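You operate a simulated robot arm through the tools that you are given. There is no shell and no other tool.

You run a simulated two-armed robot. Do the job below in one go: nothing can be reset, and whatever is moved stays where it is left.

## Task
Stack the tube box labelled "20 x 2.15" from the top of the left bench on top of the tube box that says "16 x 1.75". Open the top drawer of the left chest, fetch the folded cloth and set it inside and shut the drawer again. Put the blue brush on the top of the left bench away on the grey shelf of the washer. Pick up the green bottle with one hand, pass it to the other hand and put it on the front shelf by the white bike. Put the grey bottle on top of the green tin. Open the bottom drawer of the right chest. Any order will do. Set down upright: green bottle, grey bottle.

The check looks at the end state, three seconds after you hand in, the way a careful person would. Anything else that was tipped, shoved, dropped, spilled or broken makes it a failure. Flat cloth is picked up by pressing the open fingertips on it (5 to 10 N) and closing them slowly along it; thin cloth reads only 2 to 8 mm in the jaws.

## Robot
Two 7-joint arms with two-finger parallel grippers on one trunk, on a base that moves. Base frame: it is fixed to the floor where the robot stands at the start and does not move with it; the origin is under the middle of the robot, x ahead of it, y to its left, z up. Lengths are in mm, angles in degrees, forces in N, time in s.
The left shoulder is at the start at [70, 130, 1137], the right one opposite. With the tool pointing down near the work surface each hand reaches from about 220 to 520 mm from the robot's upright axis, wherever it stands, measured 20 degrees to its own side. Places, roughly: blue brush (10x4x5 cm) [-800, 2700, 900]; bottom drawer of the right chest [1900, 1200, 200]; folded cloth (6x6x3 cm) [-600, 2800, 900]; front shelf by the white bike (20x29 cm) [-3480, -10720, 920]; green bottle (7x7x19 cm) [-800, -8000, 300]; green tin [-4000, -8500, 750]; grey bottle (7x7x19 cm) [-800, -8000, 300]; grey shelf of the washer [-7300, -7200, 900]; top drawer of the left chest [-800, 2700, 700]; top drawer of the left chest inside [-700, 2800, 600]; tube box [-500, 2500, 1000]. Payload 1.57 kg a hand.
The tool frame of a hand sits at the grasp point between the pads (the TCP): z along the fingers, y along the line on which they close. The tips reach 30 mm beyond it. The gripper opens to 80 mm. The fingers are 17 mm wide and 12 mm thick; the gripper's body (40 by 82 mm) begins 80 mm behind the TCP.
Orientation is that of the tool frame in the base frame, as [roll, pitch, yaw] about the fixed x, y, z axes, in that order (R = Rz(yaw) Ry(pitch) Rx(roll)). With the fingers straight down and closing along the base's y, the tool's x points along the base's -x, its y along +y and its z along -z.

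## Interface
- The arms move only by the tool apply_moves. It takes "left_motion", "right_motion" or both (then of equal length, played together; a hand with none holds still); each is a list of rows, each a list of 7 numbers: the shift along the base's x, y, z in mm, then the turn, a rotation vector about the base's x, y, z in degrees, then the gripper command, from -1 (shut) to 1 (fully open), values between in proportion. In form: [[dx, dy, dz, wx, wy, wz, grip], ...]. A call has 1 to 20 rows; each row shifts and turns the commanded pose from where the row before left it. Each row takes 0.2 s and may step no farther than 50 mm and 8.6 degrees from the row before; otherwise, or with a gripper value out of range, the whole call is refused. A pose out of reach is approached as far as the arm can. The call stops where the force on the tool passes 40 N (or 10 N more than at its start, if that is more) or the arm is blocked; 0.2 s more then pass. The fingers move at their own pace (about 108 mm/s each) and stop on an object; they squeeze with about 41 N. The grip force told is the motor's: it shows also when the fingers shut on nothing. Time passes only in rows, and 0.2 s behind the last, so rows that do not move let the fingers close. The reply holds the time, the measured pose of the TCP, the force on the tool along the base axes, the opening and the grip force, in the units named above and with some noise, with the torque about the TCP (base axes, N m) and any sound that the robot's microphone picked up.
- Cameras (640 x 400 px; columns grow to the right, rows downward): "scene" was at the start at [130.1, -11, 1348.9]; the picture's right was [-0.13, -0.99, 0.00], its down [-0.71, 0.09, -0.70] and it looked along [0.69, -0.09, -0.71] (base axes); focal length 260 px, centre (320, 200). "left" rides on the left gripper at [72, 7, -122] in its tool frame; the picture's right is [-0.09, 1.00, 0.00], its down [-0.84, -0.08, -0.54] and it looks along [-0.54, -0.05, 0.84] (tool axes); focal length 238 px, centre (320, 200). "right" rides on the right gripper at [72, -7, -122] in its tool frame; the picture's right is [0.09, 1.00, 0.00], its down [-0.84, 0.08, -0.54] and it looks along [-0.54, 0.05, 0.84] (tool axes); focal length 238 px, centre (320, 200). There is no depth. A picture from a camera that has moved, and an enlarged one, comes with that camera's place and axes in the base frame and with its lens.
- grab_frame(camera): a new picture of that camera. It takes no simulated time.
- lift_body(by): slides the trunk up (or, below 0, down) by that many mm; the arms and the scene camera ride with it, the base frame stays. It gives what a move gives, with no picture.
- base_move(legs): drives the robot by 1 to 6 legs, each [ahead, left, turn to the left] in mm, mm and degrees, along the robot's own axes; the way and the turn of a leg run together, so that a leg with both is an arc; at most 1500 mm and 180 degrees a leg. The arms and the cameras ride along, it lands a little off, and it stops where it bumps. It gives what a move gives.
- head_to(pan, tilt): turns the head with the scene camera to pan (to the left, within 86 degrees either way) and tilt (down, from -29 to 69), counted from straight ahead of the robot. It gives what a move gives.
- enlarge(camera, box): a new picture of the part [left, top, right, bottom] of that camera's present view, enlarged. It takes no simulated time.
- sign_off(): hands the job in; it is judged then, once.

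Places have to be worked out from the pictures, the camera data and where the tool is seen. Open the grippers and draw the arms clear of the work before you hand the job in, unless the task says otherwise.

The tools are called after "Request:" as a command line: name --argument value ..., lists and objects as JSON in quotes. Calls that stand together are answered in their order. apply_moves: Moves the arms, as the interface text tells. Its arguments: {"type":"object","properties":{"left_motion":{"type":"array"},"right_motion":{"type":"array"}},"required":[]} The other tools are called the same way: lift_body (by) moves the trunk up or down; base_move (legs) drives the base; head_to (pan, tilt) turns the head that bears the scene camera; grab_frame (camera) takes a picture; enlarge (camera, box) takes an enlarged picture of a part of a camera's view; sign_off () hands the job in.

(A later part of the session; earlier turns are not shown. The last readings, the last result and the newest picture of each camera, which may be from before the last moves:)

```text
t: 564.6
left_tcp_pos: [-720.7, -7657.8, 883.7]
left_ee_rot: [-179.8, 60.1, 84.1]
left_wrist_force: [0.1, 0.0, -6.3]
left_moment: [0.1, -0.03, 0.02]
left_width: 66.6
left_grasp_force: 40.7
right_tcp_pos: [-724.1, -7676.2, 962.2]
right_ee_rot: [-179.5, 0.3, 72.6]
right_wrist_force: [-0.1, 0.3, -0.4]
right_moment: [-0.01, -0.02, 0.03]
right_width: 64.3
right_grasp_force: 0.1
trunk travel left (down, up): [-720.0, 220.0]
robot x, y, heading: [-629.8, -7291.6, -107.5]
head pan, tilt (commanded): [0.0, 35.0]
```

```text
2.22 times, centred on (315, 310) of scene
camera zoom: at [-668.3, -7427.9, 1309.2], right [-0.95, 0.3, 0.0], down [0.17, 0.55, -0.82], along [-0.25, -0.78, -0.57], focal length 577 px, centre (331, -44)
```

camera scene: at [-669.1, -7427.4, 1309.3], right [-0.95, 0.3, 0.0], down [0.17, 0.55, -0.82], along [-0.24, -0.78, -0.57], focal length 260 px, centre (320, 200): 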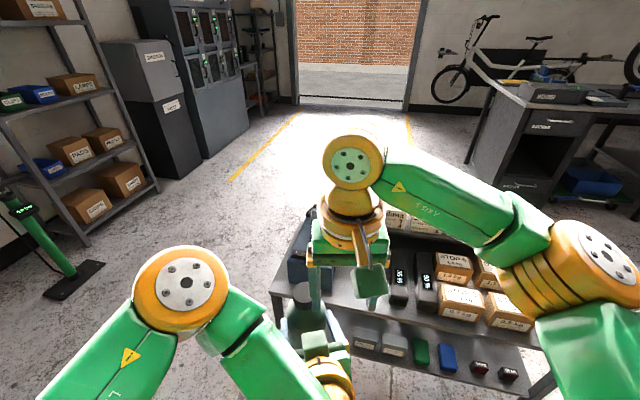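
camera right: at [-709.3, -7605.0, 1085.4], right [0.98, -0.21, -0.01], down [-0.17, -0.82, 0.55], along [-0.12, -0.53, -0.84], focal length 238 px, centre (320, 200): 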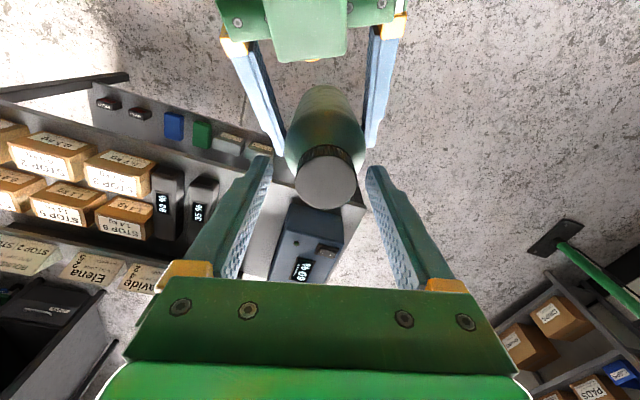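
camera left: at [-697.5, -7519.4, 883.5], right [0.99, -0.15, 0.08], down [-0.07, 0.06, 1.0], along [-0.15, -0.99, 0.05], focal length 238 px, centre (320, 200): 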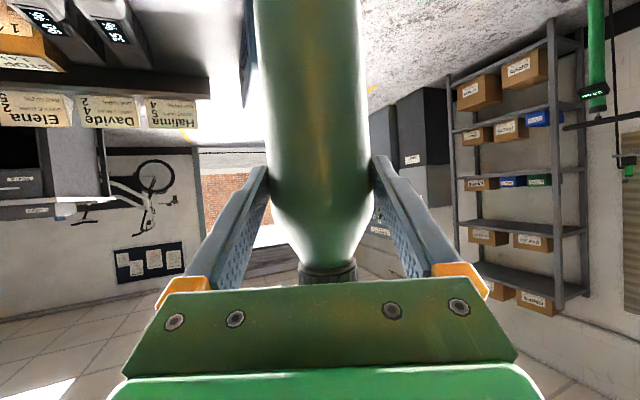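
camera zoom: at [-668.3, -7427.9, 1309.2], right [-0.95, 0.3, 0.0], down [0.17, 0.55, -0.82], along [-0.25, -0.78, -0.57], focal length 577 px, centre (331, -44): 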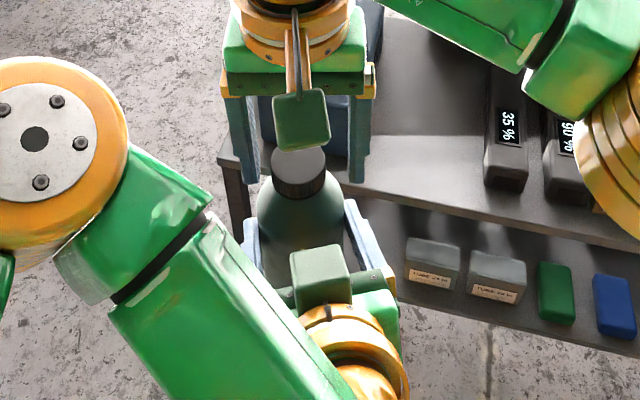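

The cap is centred within 1-2 mm and the tips are at its lower rim. I close the right fingers slowly on the cap.

Request:
apply_moves --right_motion '[[0, 0, -3, 0, 0, 0, 0.4], [0, 0, 0, 0, 0, 0, 0.25], [0, 0, 0, 0, 0, 0, 0.12], [0, 0, 0, 0, 0, 0, 0.04], [0, 0, 0, 0, 0, 0, -0.05], [0, 0, 0, 0, 0, 0, -0.2], [0, 0, 0, 0, 0, 0, -0.3]]'

Request:
grab_frame --camera "right"

```text
t: 566.2
left_tcp_pos: [-720.9, -7658.8, 885.2]
left_ee_rot: [-179.6, 60.0, 84.1]
left_wrist_force: [-16.2, 8.7, -0.3]
left_moment: [-0.51, -1.07, -0.23]
left_width: 66.6
left_grasp_force: 40.7
right_tcp_pos: [-723.5, -7676.2, 961.4]
right_ee_rot: [-179.6, 0.3, 72.6]
right_wrist_force: [16.9, -9.6, -5.6]
right_moment: [-0.2, -0.16, -0.1]
right_width: 44.5
right_grasp_force: 10.0
trunk travel left (down, up): [-720.0, 220.0]
robot x, y, heading: [-625.8, -7291.2, -107.2]
head pan, tilt (commanded): [0.0, 35.0]
```

```text
taken
camera right: at [-709.0, -7604.7, 1082.9], right [0.98, -0.21, -0.01], down [-0.17, -0.82, 0.55], along [-0.12, -0.53, -0.84], focal length 238 px, centre (320, 200)
```

right: 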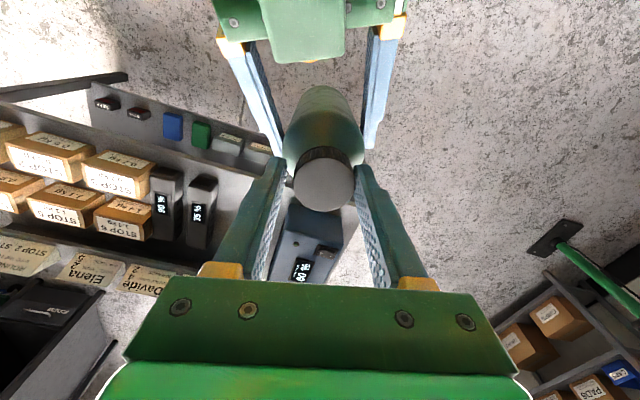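

The left-hand-side finger touched the cap first: the hand should sit about 4 mm further to my left. I reopen a little, shift, and close again.

Request:
apply_moves --right_motion '[[0, 0, 0, 0, 0, 0, 0.3], [0, 0, 0, 0, 0, 0, 0.3], [1.9, -0.6, -1, 0, 0, 0, 0.3], [1.9, -0.6, -1, 0, 0, 0, 0.2], [0, 0, 0, 0, 0, 0, 0.12], [0, 0, 0, 0, 0, 0, 0.06], [0, 0, 0, 0, 0, 0, 0.0], [0, 0, 0, 0, 0, 0, -0.05]]'

Request:
grab_frame --camera "right"

```text
t: 568.0
left_tcp_pos: [-720.7, -7658.4, 884.3]
left_ee_rot: [-179.8, 60.0, 84.1]
left_wrist_force: [-1.1, 1.4, -6.0]
left_moment: [0.05, -0.04, 0.01]
left_width: 66.5
left_grasp_force: 41.2
right_tcp_pos: [-720.9, -7675.9, 959.8]
right_ee_rot: [-179.5, 0.2, 72.7]
right_wrist_force: [1.2, -0.2, -0.7]
right_moment: [-0.01, 0.02, 0.02]
right_width: 39.1
right_grasp_force: 0.4
trunk travel left (down, up): [-720.0, 220.0]
robot x, y, heading: [-629.0, -7298.0, -107.4]
head pan, tilt (commanded): [0.0, 35.0]
```

```text
taken
camera right: at [-705.7, -7606.0, 1081.1], right [0.98, -0.21, -0.01], down [-0.17, -0.82, 0.55], along [-0.12, -0.53, -0.84], focal length 238 px, centre (320, 200)
```

right: 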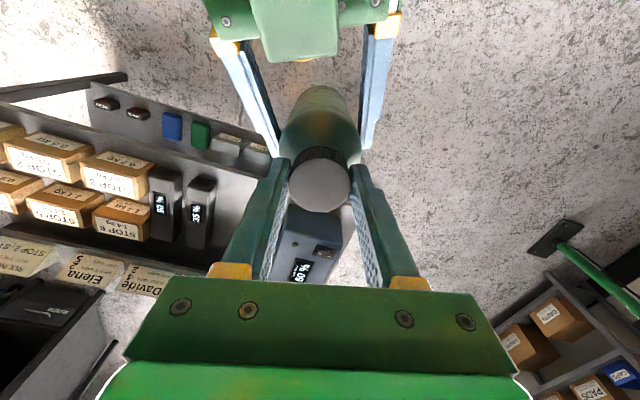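

Now nearly symmetric with hardly any side force at 39 mm. I close fully on the cap.

Request:
apply_moves --right_motion '[[0, 0, 0, 0, 0, 0, -0.1], [0, 0, 0, 0, 0, 0, -0.2], [0, 0, 0, 0, 0, 0, -0.4], [0, 0, 0, 0, 0, 0, -0.5]]'

Request:
grab_frame --camera "right"

```text
t: 569.0
left_tcp_pos: [-720.7, -7659.0, 884.3]
left_ee_rot: [-179.7, 60.1, 84.2]
left_wrist_force: [-2.6, 2.1, -4.9]
left_moment: [0.11, -0.11, 0.21]
left_width: 66.3
left_grasp_force: 40.4
right_tcp_pos: [-720.8, -7676.4, 958.8]
right_ee_rot: [-179.6, 0.3, 72.5]
right_wrist_force: [2.0, -1.8, -0.4]
right_moment: [-0.13, -0.12, -0.28]
right_width: 38.5
right_grasp_force: 41.0
trunk travel left (down, up): [-720.0, 220.0]
robot x, y, heading: [-626.8, -7296.4, -107.5]
head pan, tilt (commanded): [0.0, 35.0]
```

```text
taken
camera right: at [-705.6, -7606.0, 1081.1], right [0.98, -0.21, -0.01], down [-0.17, -0.82, 0.55], along [-0.12, -0.53, -0.84], focal length 238 px, centre (320, 200)
```

right: 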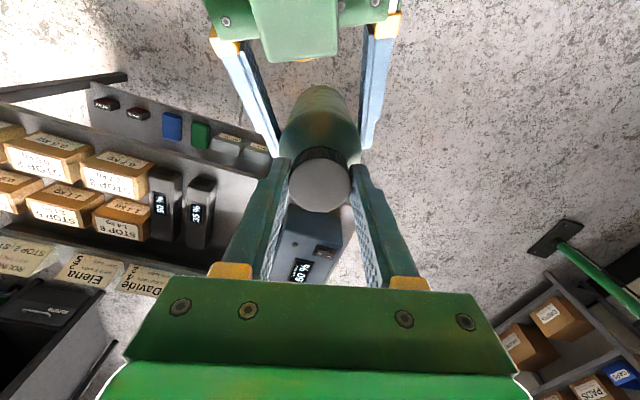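

The right hand holds the cap firmly (38.5 mm, 41 N). Now I open the left hand slowly and check that the right takes the weight.

Request:
apply_moves --left_motion '[[0, 0, 0, 0, 0, 0, 0.6], [0, 0, 0, 0, 0, 0, 0.68], [0, 0, 0, 0, 0, 0, 0.74], [0, 0, 0, 0, 0, 0, 0.85], [0, 0, 0, 0, 0, 0, 1], [0, 0, 0, 0, 0, 0, 1]]'

Request:
grab_frame --camera "right"

Request:
grab_frame --camera "left"

```text
t: 570.5
left_tcp_pos: [-720.0, -7658.4, 883.1]
left_ee_rot: [-179.7, 60.1, 84.2]
left_wrist_force: [0.1, 0.7, 0.4]
left_moment: [0.0, -0.03, -0.06]
left_width: 80.2
left_grasp_force: 0.1
right_tcp_pos: [-720.8, -7676.1, 960.2]
right_ee_rot: [-179.5, 0.3, 72.7]
right_wrist_force: [0.5, -0.6, -0.3]
right_moment: [0.01, -0.02, 0.02]
right_width: 38.5
right_grasp_force: 40.9
trunk travel left (down, up): [-720.0, 220.0]
robot x, y, heading: [-624.8, -7296.0, -107.4]
head pan, tilt (commanded): [0.0, 35.0]
```

```text
taken
camera right: at [-705.7, -7606.0, 1081.1], right [0.98, -0.21, -0.01], down [-0.17, -0.82, 0.55], along [-0.12, -0.53, -0.84], focal length 238 px, centre (320, 200)
```

right: 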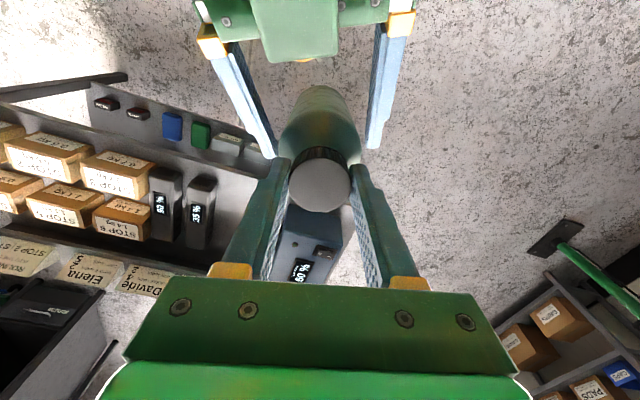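

```text
taken
camera left: at [-697.5, -7519.6, 883.6], right [0.99, -0.15, 0.08], down [-0.07, 0.06, 1.0], along [-0.16, -0.99, 0.05], focal length 238 px, centre (320, 200)
```

left: 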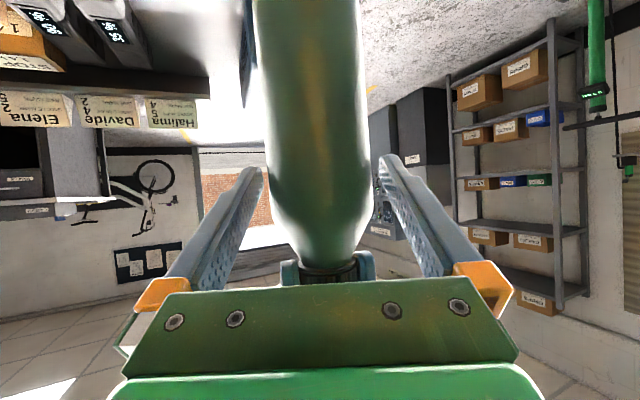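

The bottle stays in the right hand's grip. I lift the right hand 10 mm to confirm that it carries it, before moving the left away.

Request:
apply_moves --right_motion '[[0, 0, 3, 0, 0, 0, -0.5], [0, 0, 3, 0, 0, 0, -0.5], [0, 0, 4, 0, 0, 0, -0.5], [0, 0, 0, 0, 0, 0, -0.5]]'

Request:
grab_frame --camera "left"

```text
t: 571.5
left_tcp_pos: [-719.2, -7658.8, 884.3]
left_ee_rot: [-179.8, 60.0, 84.2]
left_wrist_force: [0.5, 0.2, 0.0]
left_moment: [-0.03, 0.0, -0.05]
left_width: 79.8
left_grasp_force: 0.0
right_tcp_pos: [-722.2, -7678.2, 970.0]
right_ee_rot: [-179.5, 0.3, 72.6]
right_wrist_force: [-0.4, 1.0, -6.3]
right_moment: [-0.01, -0.01, -0.01]
right_width: 38.8
right_grasp_force: 41.1
trunk travel left (down, up): [-720.0, 220.0]
robot x, y, heading: [-630.7, -7295.9, -107.3]
head pan, tilt (commanded): [0.0, 35.0]
```

```text
taken
camera left: at [-697.4, -7519.6, 883.6], right [0.99, -0.15, 0.08], down [-0.07, 0.06, 1.0], along [-0.16, -0.99, 0.05], focal length 238 px, centre (320, 200)
```

left: 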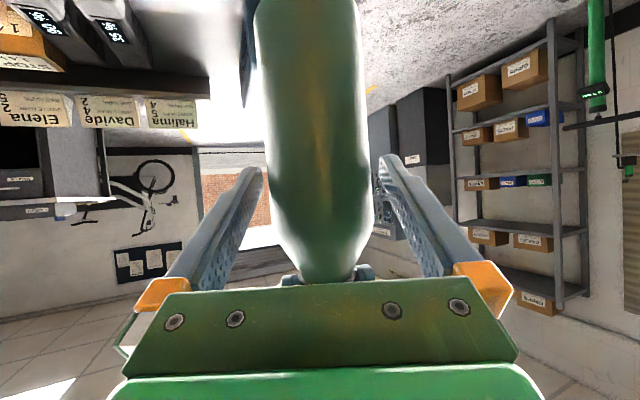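

The right hand carries the bottle (6.3 N). I now draw the left hand straight back from it.

Request:
apply_moves --left_motion '[[0.8, 8, 0, 0, 0, 0, 1], [0.8, 8, 0, 0, 0, 0, 1], [0.8, 8, 0, 0, 0, 0, 1], [0.8, 8, 0, 0, 0, 0, 1], [0.8, 8, 0, 0, 0, 0, 1], [0, 0, 0, 0, 0, 0, 1]]'

Request:
grab_frame --camera "left"

Request:
grab_frame --camera "scene"

```text
t: 572.9
left_tcp_pos: [-716.9, -7618.6, 884.4]
left_ee_rot: [-179.7, 59.9, 84.2]
left_wrist_force: [-0.1, 0.0, -1.2]
left_moment: [0.0, -0.01, -0.01]
left_width: 80.1
left_grasp_force: 0.0
right_tcp_pos: [-721.6, -7677.3, 969.3]
right_ee_rot: [-179.5, 0.3, 72.6]
right_wrist_force: [-0.6, 0.6, -5.6]
right_moment: [0.02, 0.0, 0.02]
right_width: 38.6
right_grasp_force: 40.8
trunk travel left (down, up): [-720.0, 220.0]
robot x, y, heading: [-625.7, -7291.9, -107.5]
head pan, tilt (commanded): [0.0, 35.0]
```

```text
taken
camera left: at [-694.2, -7479.9, 884.3], right [0.99, -0.15, 0.08], down [-0.07, 0.06, 1.0], along [-0.15, -0.99, 0.05], focal length 238 px, centre (320, 200)
```

left: 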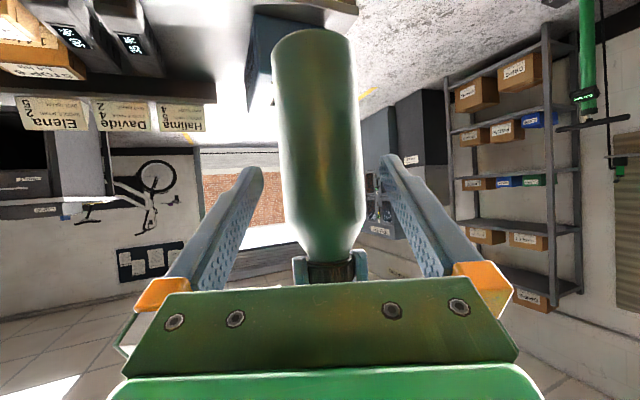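

```text
taken
camera scene: at [-668.3, -7428.0, 1309.2], right [-0.95, 0.3, 0.0], down [0.17, 0.55, -0.82], along [-0.25, -0.78, -0.57], focal length 260 px, centre (320, 200)
```

scene: 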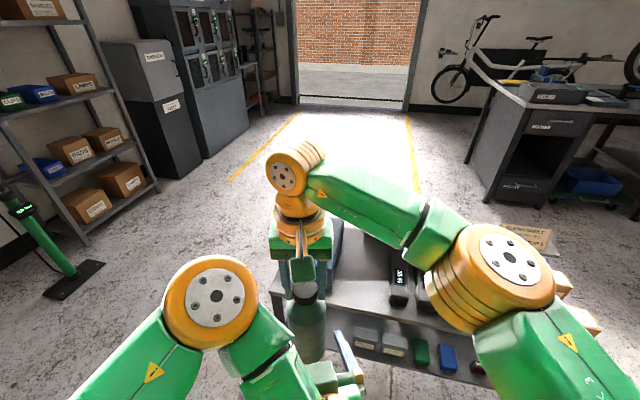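

The left fingertips are just clear of the bottle. I draw the left hand back another 32 mm and then swing it left, while the right hand lifts the bottle a little and moves right.

Request:
apply_moves --left_motion '[[0.8, 8, 0, 0, 0, 0, 1], [0.8, 8, 0, 0, 0, 0, 1], [0.8, 8, 0, 0, 0, 0, 1], [0.8, 8, 0, 0, 0, 0, 1], [15, -4.7, 0, 0, 0, 0, 0.5], [15, -4.7, 0, 0, 0, 0, 0.5], [15, -4.7, 0, 0, 0, 0, 0.5], [15, -4.7, 0, 0, 0, 0, 0.5], [0, 0, 0, 0, 0, 0, 0.5]]' --right_motion '[[0, 0, 0, 0, 0, 0, -0.5], [0, 0, 5, 0, 0, 0, -0.5], [0, 0, 5, 0, 0, 0, -0.5], [0, 0, 5, 0, 0, 0, -0.5], [-15, 5, 5, 0, 0, 0, -0.5], [-20, 8, 5, 0, 0, 0, -0.5], [-20, 10, 5, 0, 0, 0, -0.5], [-20, 12, 0, 0, 0, 0, -0.5], [0, 0, 0, 0, 0, 0, -0.5]]'

Request:
grab_frame --camera "scene"

Request:
grab_frame --camera "right"

```text
t: 574.9
left_tcp_pos: [-656.4, -7616.5, 885.8]
left_ee_rot: [-176.7, 61.6, 89.3]
left_wrist_force: [-0.7, -0.8, 0.0]
left_moment: [-0.02, -0.01, 0.0]
left_width: 60.0
left_grasp_force: 0.0
right_tcp_pos: [-798.4, -7642.7, 995.3]
right_ee_rot: [-179.4, 0.4, 72.5]
right_wrist_force: [0.5, -1.4, -6.1]
right_moment: [0.01, -0.01, 0.04]
right_width: 38.7
right_grasp_force: 41.0
trunk travel left (down, up): [-720.0, 220.0]
robot x, y, heading: [-626.6, -7293.8, -107.5]
head pan, tilt (commanded): [0.0, 35.0]
```

```text
taken
camera scene: at [-668.3, -7427.9, 1309.2], right [-0.95, 0.3, 0.0], down [0.17, 0.55, -0.82], along [-0.25, -0.78, -0.57], focal length 260 px, centre (320, 200)
```

scene: 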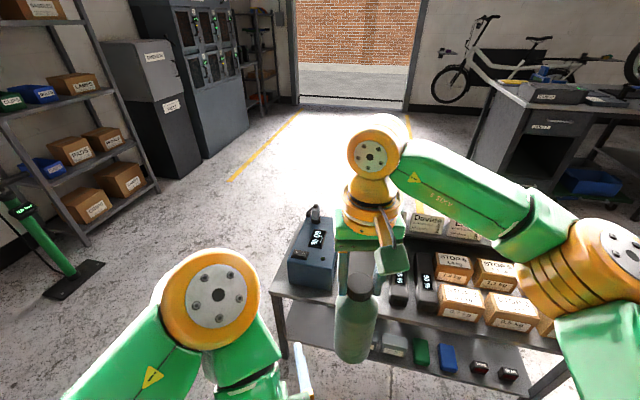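

```text
taken
camera right: at [-781.6, -7571.2, 1118.5], right [0.98, -0.21, -0.01], down [-0.17, -0.82, 0.55], along [-0.12, -0.53, -0.84], focal length 238 px, centre (320, 200)
```

right: 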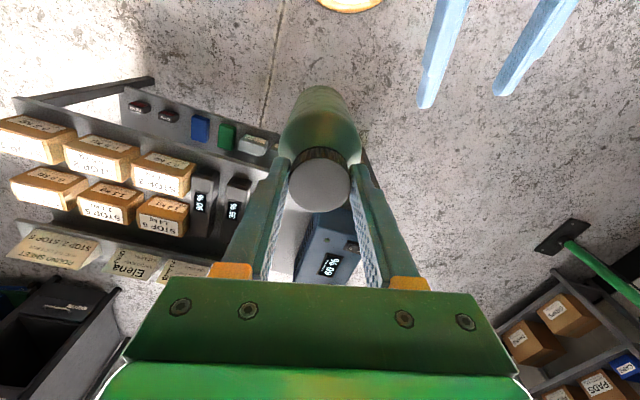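

Hand-over done: the right hand holds the green bottle by its cap. I now drive around the small table's right end toward the white bike's wall.

Request:
base_move --legs '[[0, 0, -11.8], [200, 0, 0], [0, -1230, 0]]'

Request:
grab_frame --camera "scene"

```text
t: 583.0
left_tcp_pos: [-1879.7, -7174.3, 885.3]
left_ee_rot: [-178.5, 61.4, 75.1]
left_wrist_force: [0.7, -0.3, 0.4]
left_moment: [0.0, -0.03, 0.0]
left_width: 60.0
left_grasp_force: 0.1
right_tcp_pos: [-2028.1, -7170.3, 996.8]
right_ee_rot: [-179.5, 0.3, 60.5]
right_wrist_force: [-0.1, 0.1, -6.3]
right_moment: [-0.01, 0.0, -0.02]
right_width: 38.4
right_grasp_force: 40.8
trunk travel left (down, up): [-720.0, 220.0]
robot x, y, heading: [-1788.7, -6864.5, -119.4]
head pan, tilt (commanded): [0.0, 35.0]
```

```text
taken
camera scene: at [-1856.6, -6987.2, 1309.2], right [-0.87, 0.49, 0.0], down [0.28, 0.5, -0.82], along [-0.4, -0.71, -0.57], focal length 260 px, centre (320, 200)
```

scene: 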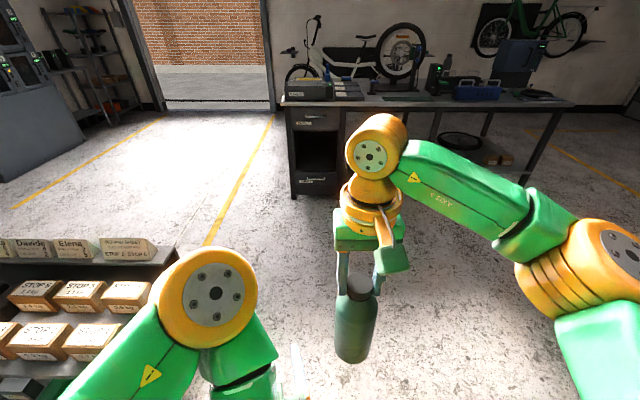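

Clear ahead. I continue: forward, left, and forward along the free lane by the doorway.

Request:
base_move --legs '[[1350, 0, 0], [0, 930, 0], [1000, 0, 0]]'

Request:
head_to --pan -15 --tilt 15

Request:
grab_frame --camera "scene"

```text
t: 599.0
left_tcp_pos: [-2282.4, -9663.1, 886.1]
left_ee_rot: [-178.1, 61.6, 74.5]
left_wrist_force: [-0.3, -0.4, 0.6]
left_moment: [-0.01, -0.03, 0.04]
left_width: 59.8
left_grasp_force: 0.1
right_tcp_pos: [-2429.8, -9654.7, 996.5]
right_ee_rot: [-179.5, 0.5, 59.0]
right_wrist_force: [0.4, -0.1, -5.9]
right_moment: [0.02, -0.01, -0.03]
right_width: 38.7
right_grasp_force: 41.3
trunk travel left (down, up): [-720.0, 220.0]
robot x, y, heading: [-2185.0, -9357.9, -121.1]
head pan, tilt (commanded): [0.0, 35.0]
```

```text
t: 599.8
left_tcp_pos: [-2284.1, -9664.4, 886.5]
left_ee_rot: [-177.9, 61.7, 74.7]
left_wrist_force: [0.2, -0.1, -0.1]
left_moment: [0.03, 0.01, 0.0]
left_width: 59.9
left_grasp_force: 0.0
right_tcp_pos: [-2428.7, -9654.6, 996.6]
right_ee_rot: [-179.5, 0.3, 59.2]
right_wrist_force: [0.3, 1.8, -6.6]
right_moment: [0.0, -0.01, -0.02]
right_width: 38.9
right_grasp_force: 40.6
trunk travel left (down, up): [-720.0, 220.0]
robot x, y, heading: [-2179.8, -9355.8, -120.9]
head pan, tilt (commanded): [-15.0, 15.0]
```

```text
taken
camera scene: at [-2276.9, -9466.1, 1341.1], right [-0.7, 0.72, 0.0], down [0.19, 0.18, -0.97], along [-0.69, -0.67, -0.26], focal length 260 px, centre (320, 200)
```

scene: 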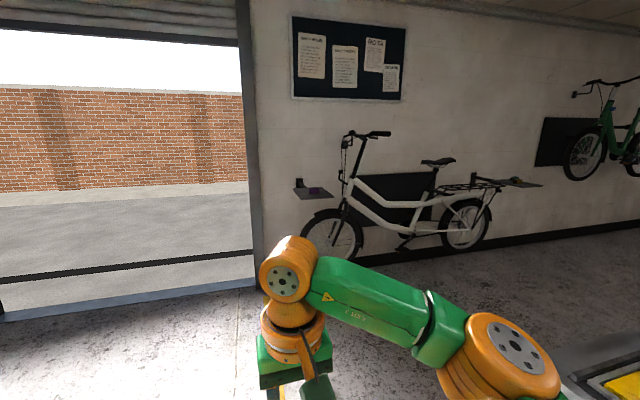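

The front shelf (with a small purple item on it) is at about (-3548,-10727). I enlarge it.

Request:
enlarge --camera "scene" --box '[270, 120, 400, 240]'

```text
3.33 times, centred on (335, 180) of scene
camera zoom: at [-2276.9, -9466.1, 1341.1], right [-0.7, 0.72, 0.0], down [0.19, 0.18, -0.97], along [-0.69, -0.67, -0.26], focal length 866 px, centre (270, 267)
```

zoom: 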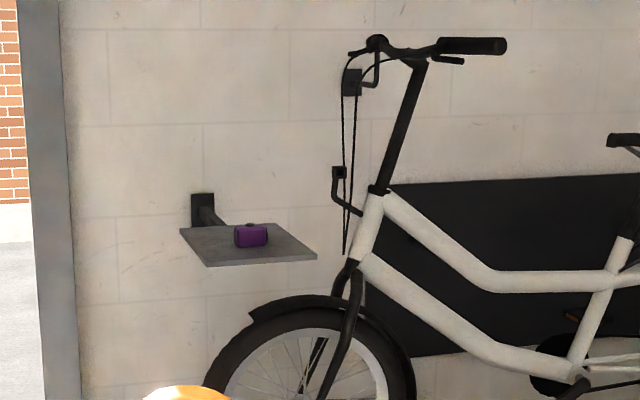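

Shelf plate: about F 10930-11250, L 2070-2290, z ≈ 920, with the small purple item at its middle; the front part is free for the bottle. I approach to a viewing distance.

Request:
base_move --legs '[[800, 0, 1.7], [0, -360, 0]]'

Request:
head_to --pan 0 --tilt 25

Request:
grab_frame --camera "scene"

```text
t: 606.0
left_tcp_pos: [-3003.8, -10187.6, 885.9]
left_ee_rot: [-177.8, 61.5, 75.0]
left_wrist_force: [0.1, -0.1, 0.9]
left_moment: [0.01, -0.05, -0.01]
left_width: 59.8
left_grasp_force: 0.2
right_tcp_pos: [-3148.9, -10177.7, 996.8]
right_ee_rot: [-179.4, 0.3, 59.4]
right_wrist_force: [0.2, 0.1, -5.4]
right_moment: [0.0, 0.01, 0.03]
right_width: 38.8
right_grasp_force: 40.7
trunk travel left (down, up): [-720.0, 220.0]
robot x, y, heading: [-2900.3, -9880.0, -120.6]
head pan, tilt (commanded): [-15.0, 15.0]
```

```text
t: 606.8
left_tcp_pos: [-3003.9, -10188.3, 886.7]
left_ee_rot: [-177.9, 61.7, 75.0]
left_wrist_force: [-0.6, -0.7, -0.2]
left_moment: [-0.02, 0.02, 0.02]
left_width: 60.0
left_grasp_force: 0.1
right_tcp_pos: [-3150.5, -10177.6, 996.7]
right_ee_rot: [-179.5, 0.2, 59.4]
right_wrist_force: [0.1, 0.0, -5.7]
right_moment: [0.02, 0.0, 0.01]
right_width: 38.7
right_grasp_force: 41.4
trunk travel left (down, up): [-720.0, 220.0]
robot x, y, heading: [-2906.5, -9878.3, -120.9]
head pan, tilt (commanded): [0.0, 25.0]
```

```text
taken
camera scene: at [-2977.9, -10002.3, 1325.0], right [-0.86, 0.51, 0.0], down [0.22, 0.36, -0.91], along [-0.46, -0.78, -0.42], focal length 260 px, centre (320, 200)
```

scene: 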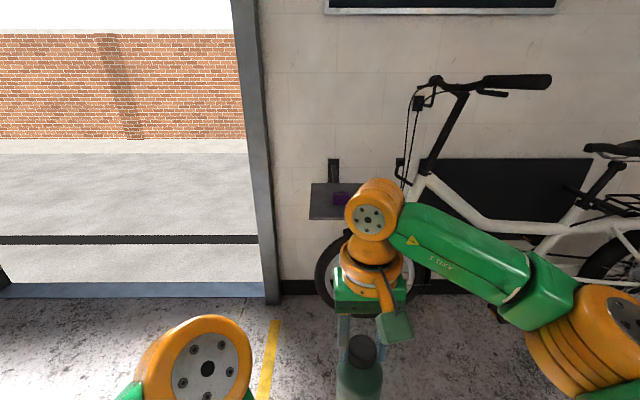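

The hand hides part of the shelf. I shift 170 mm right to see it clearly beside the hand.

Request:
base_move --legs '[[0, -170, 0]]'

Request:
grab_frame --camera "scene"

Request:
enlarge --camera "scene" --box '[210, 130, 370, 250]'

```text
t: 608.3
left_tcp_pos: [-3150.0, -10100.3, 887.3]
left_ee_rot: [-177.7, 61.7, 75.3]
left_wrist_force: [-0.4, 0.1, -0.2]
left_moment: [0.03, 0.02, -0.02]
left_width: 60.1
left_grasp_force: 0.0
right_tcp_pos: [-3296.4, -10090.9, 995.1]
right_ee_rot: [-179.4, 0.4, 59.5]
right_wrist_force: [-0.3, -0.7, -6.5]
right_moment: [0.05, -0.02, 0.01]
right_width: 38.7
right_grasp_force: 40.9
trunk travel left (down, up): [-720.0, 220.0]
robot x, y, heading: [-3054.3, -9791.5, -120.6]
head pan, tilt (commanded): [0.0, 25.0]
```

```text
taken
camera scene: at [-3124.6, -9915.3, 1325.0], right [-0.86, 0.51, 0.0], down [0.21, 0.37, -0.91], along [-0.46, -0.78, -0.42], focal length 260 px, centre (320, 200)
```

scene: 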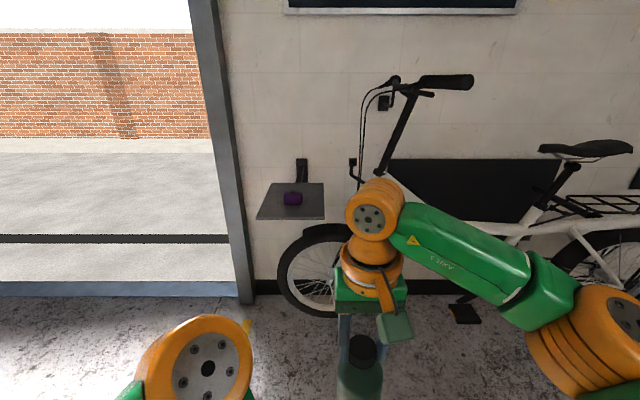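

```text
3.33 times, centred on (290, 190) of scene
camera zoom: at [-3124.6, -9915.3, 1325.0], right [-0.86, 0.51, 0.0], down [0.21, 0.37, -0.91], along [-0.46, -0.78, -0.42], focal length 866 px, centre (420, 233)
```

zoom: 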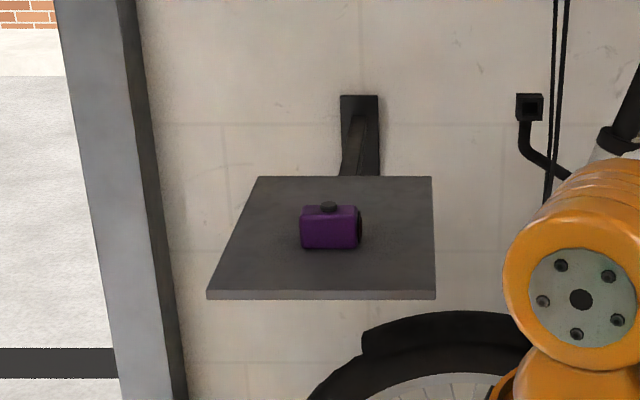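

The shelf plate is about 213 x 289 mm at z ≈ 930, the purple item in its middle; a free spot is at its front-left. I raise the trunk by 200 (the bottle's foot must clear the shelf), shift left and approach.

Request:
lift_body --by 205

Request:
base_move --legs '[[0, 200, 0], [280, 0, 0]]'

Request:
head_to --pan 0 --tilt 40

Request:
grab_frame --camera "scene"

Request:
grab_frame --camera "right"

```text
t: 610.5
left_tcp_pos: [-3152.1, -10099.4, 1091.2]
left_ee_rot: [-178.0, 61.6, 75.2]
left_wrist_force: [0.1, -0.2, 0.1]
left_moment: [0.03, 0.01, 0.0]
left_width: 60.0
left_grasp_force: 0.1
right_tcp_pos: [-3297.7, -10089.1, 1200.8]
right_ee_rot: [-179.5, 0.3, 59.5]
right_wrist_force: [-0.4, 0.3, -6.0]
right_moment: [0.02, -0.04, -0.01]
right_width: 39.0
right_grasp_force: 41.4
trunk travel left (down, up): [-925.0, 15.0]
robot x, y, heading: [-3053.6, -9790.0, -120.5]
head pan, tilt (commanded): [0.0, 25.0]
```

```text
t: 613.7
left_tcp_pos: [-3119.7, -10439.7, 1091.9]
left_ee_rot: [-177.8, 61.8, 75.1]
left_wrist_force: [0.7, 0.0, 0.3]
left_moment: [0.0, 0.0, -0.02]
left_width: 60.1
left_grasp_force: 0.1
right_tcp_pos: [-3265.7, -10430.0, 1202.3]
right_ee_rot: [-179.6, 0.6, 59.2]
right_wrist_force: [0.3, 0.4, -6.6]
right_moment: [0.01, -0.04, 0.03]
right_width: 39.1
right_grasp_force: 40.8
trunk travel left (down, up): [-925.0, 15.0]
robot x, y, heading: [-3019.8, -10135.2, -120.7]
head pan, tilt (commanded): [0.0, 25.0]
```

```text
t: 614.4
left_tcp_pos: [-3120.7, -10442.5, 1092.9]
left_ee_rot: [-177.9, 61.8, 74.9]
left_wrist_force: [-0.3, -0.6, 0.2]
left_moment: [-0.02, 0.0, 0.05]
left_width: 59.9
left_grasp_force: 0.2
right_tcp_pos: [-3266.8, -10431.6, 1201.6]
right_ee_rot: [-179.5, 0.3, 59.3]
right_wrist_force: [-0.1, 0.3, -6.1]
right_moment: [0.01, 0.01, -0.02]
right_width: 38.6
right_grasp_force: 41.2
trunk travel left (down, up): [-925.0, 15.0]
robot x, y, heading: [-3019.1, -10135.7, -120.6]
head pan, tilt (commanded): [0.0, 40.0]
```

```text
taken
camera scene: at [-3091.1, -10250.9, 1506.8], right [-0.86, 0.51, 0.0], down [0.33, 0.55, -0.77], along [-0.39, -0.66, -0.64], focal length 260 px, centre (320, 200)
```

scene: 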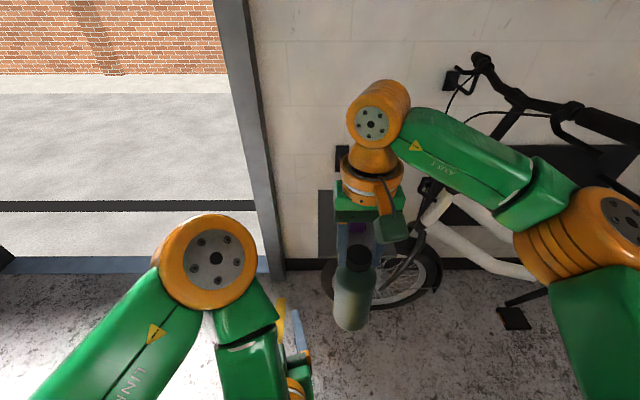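

```text
taken
camera right: at [-3235.7, -10367.1, 1323.5], right [0.9, -0.43, -0.01], down [-0.36, -0.76, 0.55], along [-0.24, -0.49, -0.84], focal length 238 px, centre (320, 200)
```

right: 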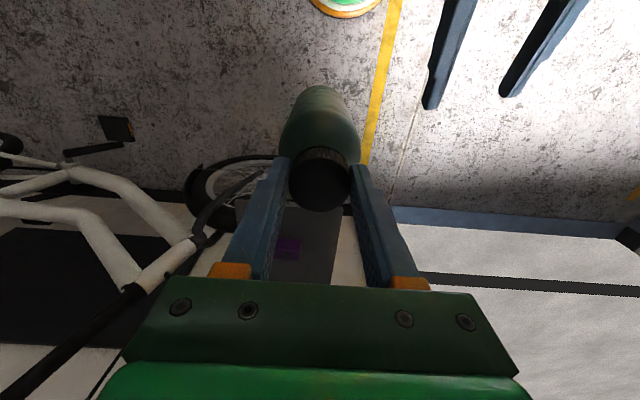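

The handlebar stays well clear of my right elbow. I enlarge the wrist view for the shelf edges and the item.

Request:
enlarge --camera "right" --box '[190, 140, 400, 300]'

Request:
enlarge --camera "scene" --box '[290, 150, 430, 340]'

```text
2.50 times, centred on (295, 220) of right
camera zoom: at [-3235.7, -10367.1, 1323.5], right [0.9, -0.43, -0.01], down [-0.36, -0.76, 0.55], along [-0.24, -0.49, -0.84], focal length 596 px, centre (382, 150)
```

zoom: 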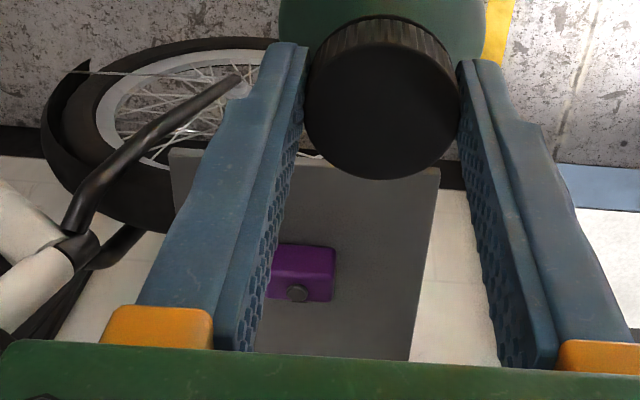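

```text
2.11 times, centred on (360, 245) of scene
camera zoom: at [-3091.1, -10250.9, 1506.8], right [-0.86, 0.51, 0.0], down [0.33, 0.55, -0.77], along [-0.39, -0.66, -0.64], focal length 547 px, centre (236, 105)
```

zoom: 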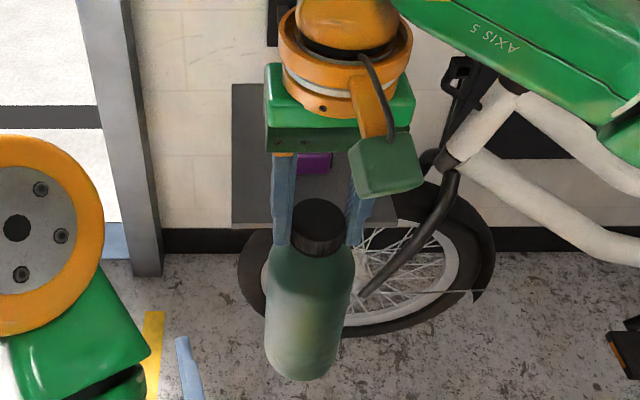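

Front-left shelf corner at (-3315,-10632), the item's near corner 79 mm right and 88 mm in from it; so the bottle goes to (-3383,-10658), 12 mm clear of everything. I move the left hand aside and drive 195 mm ahead.

Request:
apply_moves --left_motion '[[17.2, -10.2, 0, 0, 0, 0, 0.5], [17.2, -10.2, 0, 0, 0, 0, 0.5], [17.2, -10.2, 0, 0, 0, 0, 0.5], [0, 0, 0, 0, 0, 0, 0.5]]'

Request:
base_move --legs '[[195, 15, 0]]'

Request:
grab_frame --camera "right"

Request:
grab_frame --camera "scene"

```text
t: 615.4
left_tcp_pos: [-3090.6, -10475.1, 1078.6]
left_ee_rot: [-178.0, 61.7, 74.9]
left_wrist_force: [0.3, 0.5, -0.7]
left_moment: [0.01, 0.01, -0.03]
left_width: 60.0
left_grasp_force: 0.0
left hand out of reach, approached as far as the arm can: row 2, 3
right_tcp_pos: [-3268.7, -10431.0, 1201.2]
right_ee_rot: [-179.5, 0.3, 59.1]
right_wrist_force: [-0.2, 0.5, -5.8]
right_moment: [0.0, -0.01, -0.01]
right_width: 39.0
right_grasp_force: 40.4
trunk travel left (down, up): [-925.0, 15.0]
robot x, y, heading: [-3022.7, -10135.2, -120.7]
head pan, tilt (commanded): [0.0, 40.0]
```

```text
t: 617.0
left_tcp_pos: [-3176.8, -10652.2, 1078.9]
left_ee_rot: [-177.9, 62.0, 75.2]
left_wrist_force: [0.0, 0.3, -0.2]
left_moment: [-0.04, -0.04, -0.02]
left_width: 59.8
left_grasp_force: 0.0
right_tcp_pos: [-3354.8, -10609.2, 1202.7]
right_ee_rot: [-179.6, 0.5, 59.5]
right_wrist_force: [0.1, 1.2, -5.8]
right_moment: [0.0, -0.01, 0.01]
right_width: 38.9
right_grasp_force: 40.6
trunk travel left (down, up): [-925.0, 15.0]
robot x, y, heading: [-3115.1, -10313.6, -120.8]
head pan, tilt (commanded): [0.0, 40.0]
```

```text
taken
camera right: at [-3322.8, -10544.2, 1324.7], right [0.9, -0.43, -0.01], down [-0.35, -0.76, 0.55], along [-0.24, -0.49, -0.84], focal length 238 px, centre (320, 200)
```

right: 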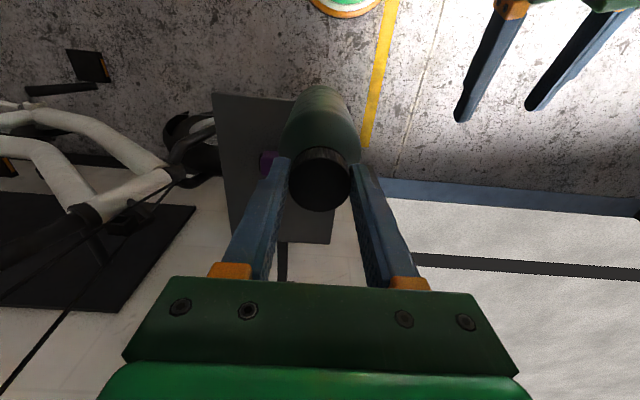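

```text
taken
camera scene: at [-3178.3, -10426.9, 1507.2], right [-0.86, 0.51, 0.0], down [0.33, 0.55, -0.77], along [-0.39, -0.66, -0.64], focal length 260 px, centre (320, 200)
```

scene: 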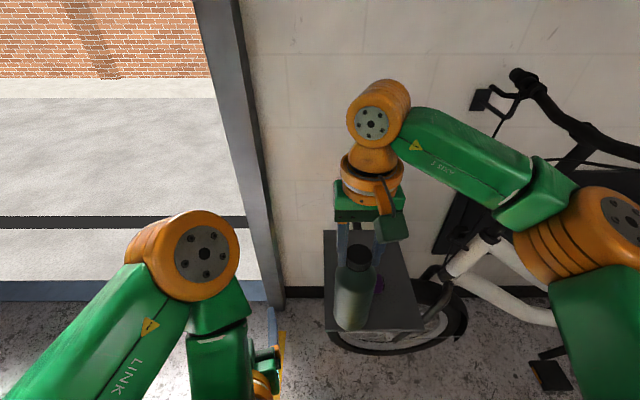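

The bottle is over the shelf's front edge region; 56 mm more ahead brings it over the chosen spot. I move the right arm there at the same height.

Request:
apply_moves --right_motion '[[-7, -12.1, 0, 0, 0, 0, -0.5], [-7, -12.1, 0, 0, 0, 0, -0.5], [-7, -12.1, 0, 0, 0, 0, -0.5], [-7, -12.1, 0, 0, 0, 0, -0.5], [0, 0, 0, 0, 0, 0, -0.5]]'

Request:
grab_frame --camera "right"

Request:
enlarge --camera "scene" --box '[280, 200, 460, 370]'

```text
t: 618.2
left_tcp_pos: [-3179.2, -10654.3, 1076.7]
left_ee_rot: [-178.0, 61.7, 75.1]
left_wrist_force: [0.1, 0.2, 0.2]
left_moment: [0.02, -0.02, -0.03]
left_width: 60.3
left_grasp_force: 0.1
right_tcp_pos: [-3384.7, -10663.4, 1199.3]
right_ee_rot: [-179.5, 0.3, 59.4]
right_wrist_force: [0.3, 0.2, -5.0]
right_moment: [0.02, 0.02, 0.0]
right_width: 38.6
right_grasp_force: 40.8
trunk travel left (down, up): [-925.0, 15.0]
robot x, y, heading: [-3111.1, -10312.3, -120.5]
head pan, tilt (commanded): [0.0, 40.0]
```

```text
taken
camera right: at [-3352.2, -10597.9, 1322.4], right [0.9, -0.43, -0.01], down [-0.35, -0.76, 0.55], along [-0.24, -0.49, -0.84], focal length 238 px, centre (320, 200)
```

right: 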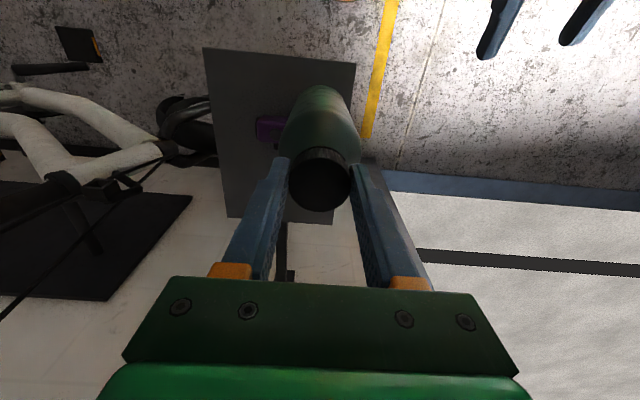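

```text
2.35 times, centred on (370, 285) of scene
camera zoom: at [-3180.8, -10432.0, 1506.7], right [-0.86, 0.51, 0.0], down [0.33, 0.55, -0.77], along [-0.39, -0.66, -0.64], focal length 611 px, centre (202, 0)
```

zoom: 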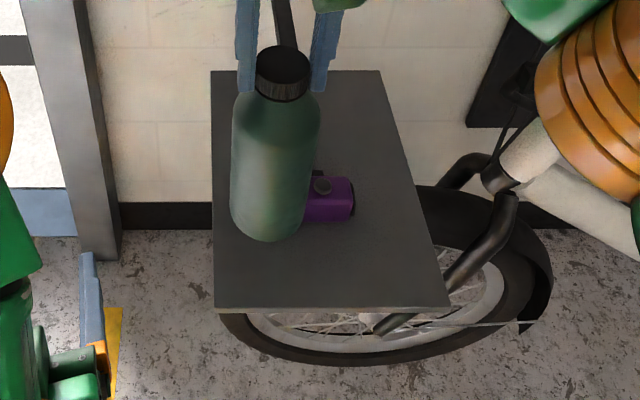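

Projected straight down, the bottle's foot lands with about 11 mm to the left edge and 8 mm to the item. I move it 7 mm back toward me for more room and lower it to about 15 mm above the shelf.

Request:
apply_moves --right_motion '[[3.6, 6, 0, 0, 0, 0, -0.5], [0, 0, -12, 0, 0, 0, -0.5], [0, 0, -12, 0, 0, 0, -0.5], [0, 0, -10, 0, 0, 0, -0.5], [0, 0, -8, 0, 0, 0, -0.5], [0, 0, 0, 0, 0, 0, -0.5]]'

Request:
enlarge --camera "scene" --box '[280, 200, 460, 370]'

Request:
grab_frame --camera "right"

```text
t: 619.6
left_tcp_pos: [-3179.7, -10654.7, 1078.6]
left_ee_rot: [-178.0, 61.8, 75.1]
left_wrist_force: [0.1, -0.9, 0.5]
left_moment: [0.03, -0.04, -0.01]
left_width: 60.0
left_grasp_force: 0.0
right_tcp_pos: [-3380.5, -10656.1, 1159.0]
right_ee_rot: [-179.6, 0.4, 59.4]
right_wrist_force: [-0.5, 0.7, -6.0]
right_moment: [-0.02, -0.01, 0.01]
right_width: 38.6
right_grasp_force: 41.0
trunk travel left (down, up): [-925.0, 15.0]
robot x, y, heading: [-3111.6, -10316.1, -120.5]
head pan, tilt (commanded): [0.0, 40.0]
```

```text
2.35 times, centred on (370, 285) of scene
camera zoom: at [-3180.9, -10432.3, 1506.7], right [-0.86, 0.51, 0.0], down [0.33, 0.55, -0.77], along [-0.39, -0.66, -0.64], focal length 611 px, centre (202, 0)
```

zoom: 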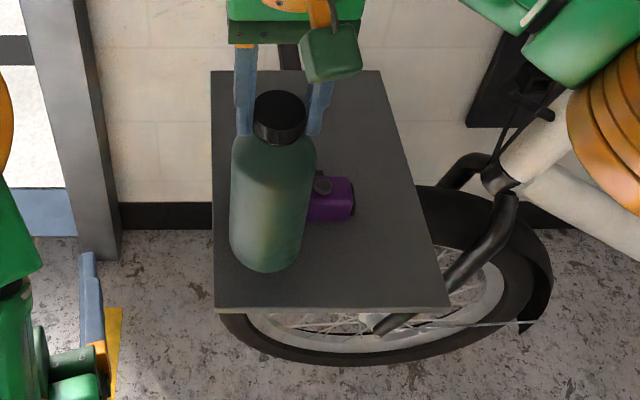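

```text
taken
camera right: at [-3348.6, -10591.5, 1281.9], right [0.9, -0.43, -0.01], down [-0.35, -0.76, 0.55], along [-0.24, -0.49, -0.84], focal length 238 px, centre (320, 200)
```

right: 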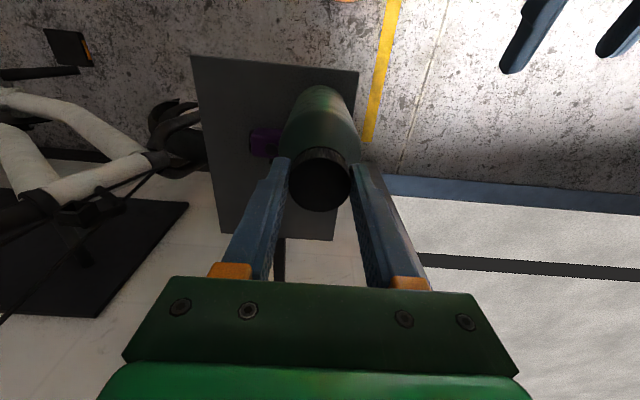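

It comes down cleanly between the edge and the item. I lower further in small steps.

Request:
apply_moves --right_motion '[[0, 0, -7, 0, 0, 0, -0.5], [0, 0, -5, 0, 0, 0, -0.5], [0, 0, -4, 0, 0, 0, -0.5], [0, 0, 0, 0, 0, 0, -0.5]]'

```text
t: 620.6
left_tcp_pos: [-3179.5, -10655.4, 1077.3]
left_ee_rot: [-178.0, 61.8, 75.0]
left_wrist_force: [-0.4, -0.3, 0.3]
left_moment: [-0.03, 0.02, -0.01]
left_width: 59.8
left_grasp_force: 0.1
right_tcp_pos: [-3380.5, -10655.4, 1143.3]
right_ee_rot: [-179.6, 0.4, 59.5]
right_wrist_force: [0.6, 0.4, -5.3]
right_moment: [-0.01, -0.04, -0.01]
right_width: 38.9
right_grasp_force: 41.2
trunk travel left (down, up): [-925.0, 15.0]
robot x, y, heading: [-3110.7, -10315.8, -120.7]
head pan, tilt (commanded): [0.0, 40.0]
```

Request:
apply_moves --right_motion '[[0, 0, -3, 0, 0, 0, -0.5], [0, 0, -3, 0, 0, 0, -0.5], [0, 0, -2, 0, 0, 0, -0.5], [0, 0, 0, 0, 0, 0, -0.5]]'

Request:
enlarge --camera "scene" --box '[280, 200, 460, 370]'

```text
t: 621.6
left_tcp_pos: [-3178.0, -10655.5, 1078.2]
left_ee_rot: [-178.0, 61.7, 75.1]
left_wrist_force: [0.1, -1.0, -0.6]
left_moment: [0.0, 0.02, 0.0]
left_width: 60.0
left_grasp_force: 0.0
right_tcp_pos: [-3380.2, -10656.0, 1132.6]
right_ee_rot: [-179.6, 0.3, 59.4]
right_wrist_force: [0.2, -0.2, -6.6]
right_moment: [0.02, 0.02, 0.0]
right_width: 38.8
right_grasp_force: 40.8
trunk travel left (down, up): [-925.0, 15.0]
robot x, y, heading: [-3114.7, -10314.3, -120.6]
head pan, tilt (commanded): [0.0, 40.0]
```

```text
2.35 times, centred on (370, 285) of scene
camera zoom: at [-3181.0, -10432.2, 1506.7], right [-0.86, 0.51, 0.0], down [0.33, 0.55, -0.77], along [-0.39, -0.66, -0.64], focal length 611 px, centre (202, 0)
```

zoom: 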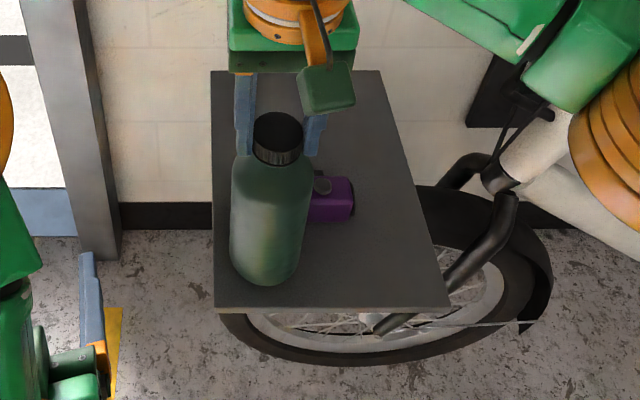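

About 4 mm to go by the picture. I continue in 1-2 mm steps until the weight comes off.

Request:
apply_moves --right_motion '[[0, 0, -2, 0, 0, 0, -0.5], [0, 0, -1.5, 0, 0, 0, -0.5], [0, 0, -1, 0, 0, 0, -0.5], [0, 0, 0, 0, 0, 0, -0.5]]'

```text
t: 622.6
left_tcp_pos: [-3179.5, -10655.4, 1078.2]
left_ee_rot: [-178.0, 61.7, 75.1]
left_wrist_force: [0.2, 0.5, 0.0]
left_moment: [0.04, -0.02, 0.01]
left_width: 59.8
left_grasp_force: 0.0
right_tcp_pos: [-3379.9, -10657.1, 1130.4]
right_ee_rot: [-179.4, 0.3, 59.5]
right_wrist_force: [0.4, -0.4, -6.2]
right_moment: [0.02, -0.06, -0.02]
right_width: 38.6
right_grasp_force: 40.8
trunk travel left (down, up): [-925.0, 15.0]
robot x, y, heading: [-3112.5, -10311.6, -120.5]
head pan, tilt (commanded): [0.0, 40.0]
```

Request:
apply_moves --right_motion '[[0, 0, -2, 0, 0, 0, -0.5], [0, 0, -1.5, 0, 0, 0, -0.5], [0, 0, -1, 0, 0, 0, -0.5], [0, 0, 0, 0, 0, 0, -0.5]]'

Request:
enlarge --camera "scene" --box '[280, 200, 460, 370]'

```text
t: 623.6
left_tcp_pos: [-3177.9, -10652.2, 1078.8]
left_ee_rot: [-177.9, 61.8, 75.2]
left_wrist_force: [0.6, -0.3, 0.5]
left_moment: [0.0, 0.02, -0.03]
left_width: 59.9
left_grasp_force: 0.0
right_tcp_pos: [-3379.1, -10655.7, 1127.0]
right_ee_rot: [-179.5, 0.6, 59.4]
right_wrist_force: [-4.1, -5.6, 18.5]
right_moment: [-1.06, 0.23, -0.16]
right_width: 38.8
right_grasp_force: 40.9
trunk travel left (down, up): [-925.0, 15.0]
robot x, y, heading: [-3112.0, -10315.1, -120.5]
head pan, tilt (commanded): [0.0, 40.0]
```

```text
2.35 times, centred on (370, 285) of scene
camera zoom: at [-3179.5, -10429.9, 1507.3], right [-0.86, 0.51, 0.0], down [0.33, 0.55, -0.77], along [-0.39, -0.66, -0.64], focal length 611 px, centre (202, 0)
```

zoom: 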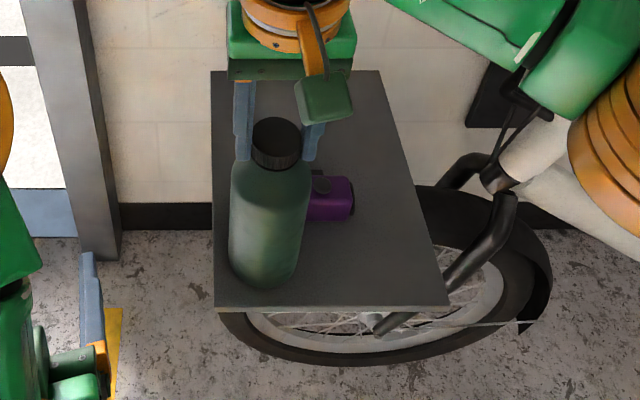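

Contact: about 24 N. I ease up by 1 mm to a light touch before releasing.

Request:
apply_moves --right_motion '[[0, 0, 0.8, 0, 0, 0, -0.5], [0, 0, 0, 0, 0, 0, -0.5]]'

```text
t: 624.2
left_tcp_pos: [-3177.3, -10652.8, 1077.5]
left_ee_rot: [-177.9, 61.8, 75.3]
left_wrist_force: [0.7, 0.5, 0.1]
left_moment: [0.0, 0.02, 0.02]
left_width: 59.9
left_grasp_force: 0.0
right_tcp_pos: [-3379.6, -10654.4, 1126.6]
right_ee_rot: [-179.6, 0.5, 59.4]
right_wrist_force: [-6.3, -6.7, 18.1]
right_moment: [-1.19, 0.44, -0.12]
right_width: 38.6
right_grasp_force: 41.2
trunk travel left (down, up): [-925.0, 15.0]
robot x, y, heading: [-3111.1, -10312.0, -120.3]
head pan, tilt (commanded): [0.0, 40.0]
```

Still 18 N; I ease up another 1.5 mm.

Request:
apply_moves --right_motion '[[0, 0, 1, 0, 0, 0, -0.5], [0, 0, 0.7, 0, 0, 0, -0.5], [0, 0, 0, 0, 0, 0, -0.5]]'

```text
t: 625.0
left_tcp_pos: [-3179.8, -10655.6, 1077.7]
left_ee_rot: [-178.0, 61.8, 75.0]
left_wrist_force: [-0.3, -0.1, -0.4]
left_moment: [-0.04, -0.01, 0.01]
left_width: 60.0
left_grasp_force: 0.0
right_tcp_pos: [-3379.5, -10655.4, 1127.8]
right_ee_rot: [-179.5, 0.1, 59.5]
right_wrist_force: [0.7, 0.4, -6.7]
right_moment: [0.04, -0.02, 0.02]
right_width: 38.7
right_grasp_force: 41.1
trunk travel left (down, up): [-925.0, 15.0]
robot x, y, heading: [-3108.6, -10314.0, -120.8]
head pan, tilt (commanded): [0.0, 40.0]
```

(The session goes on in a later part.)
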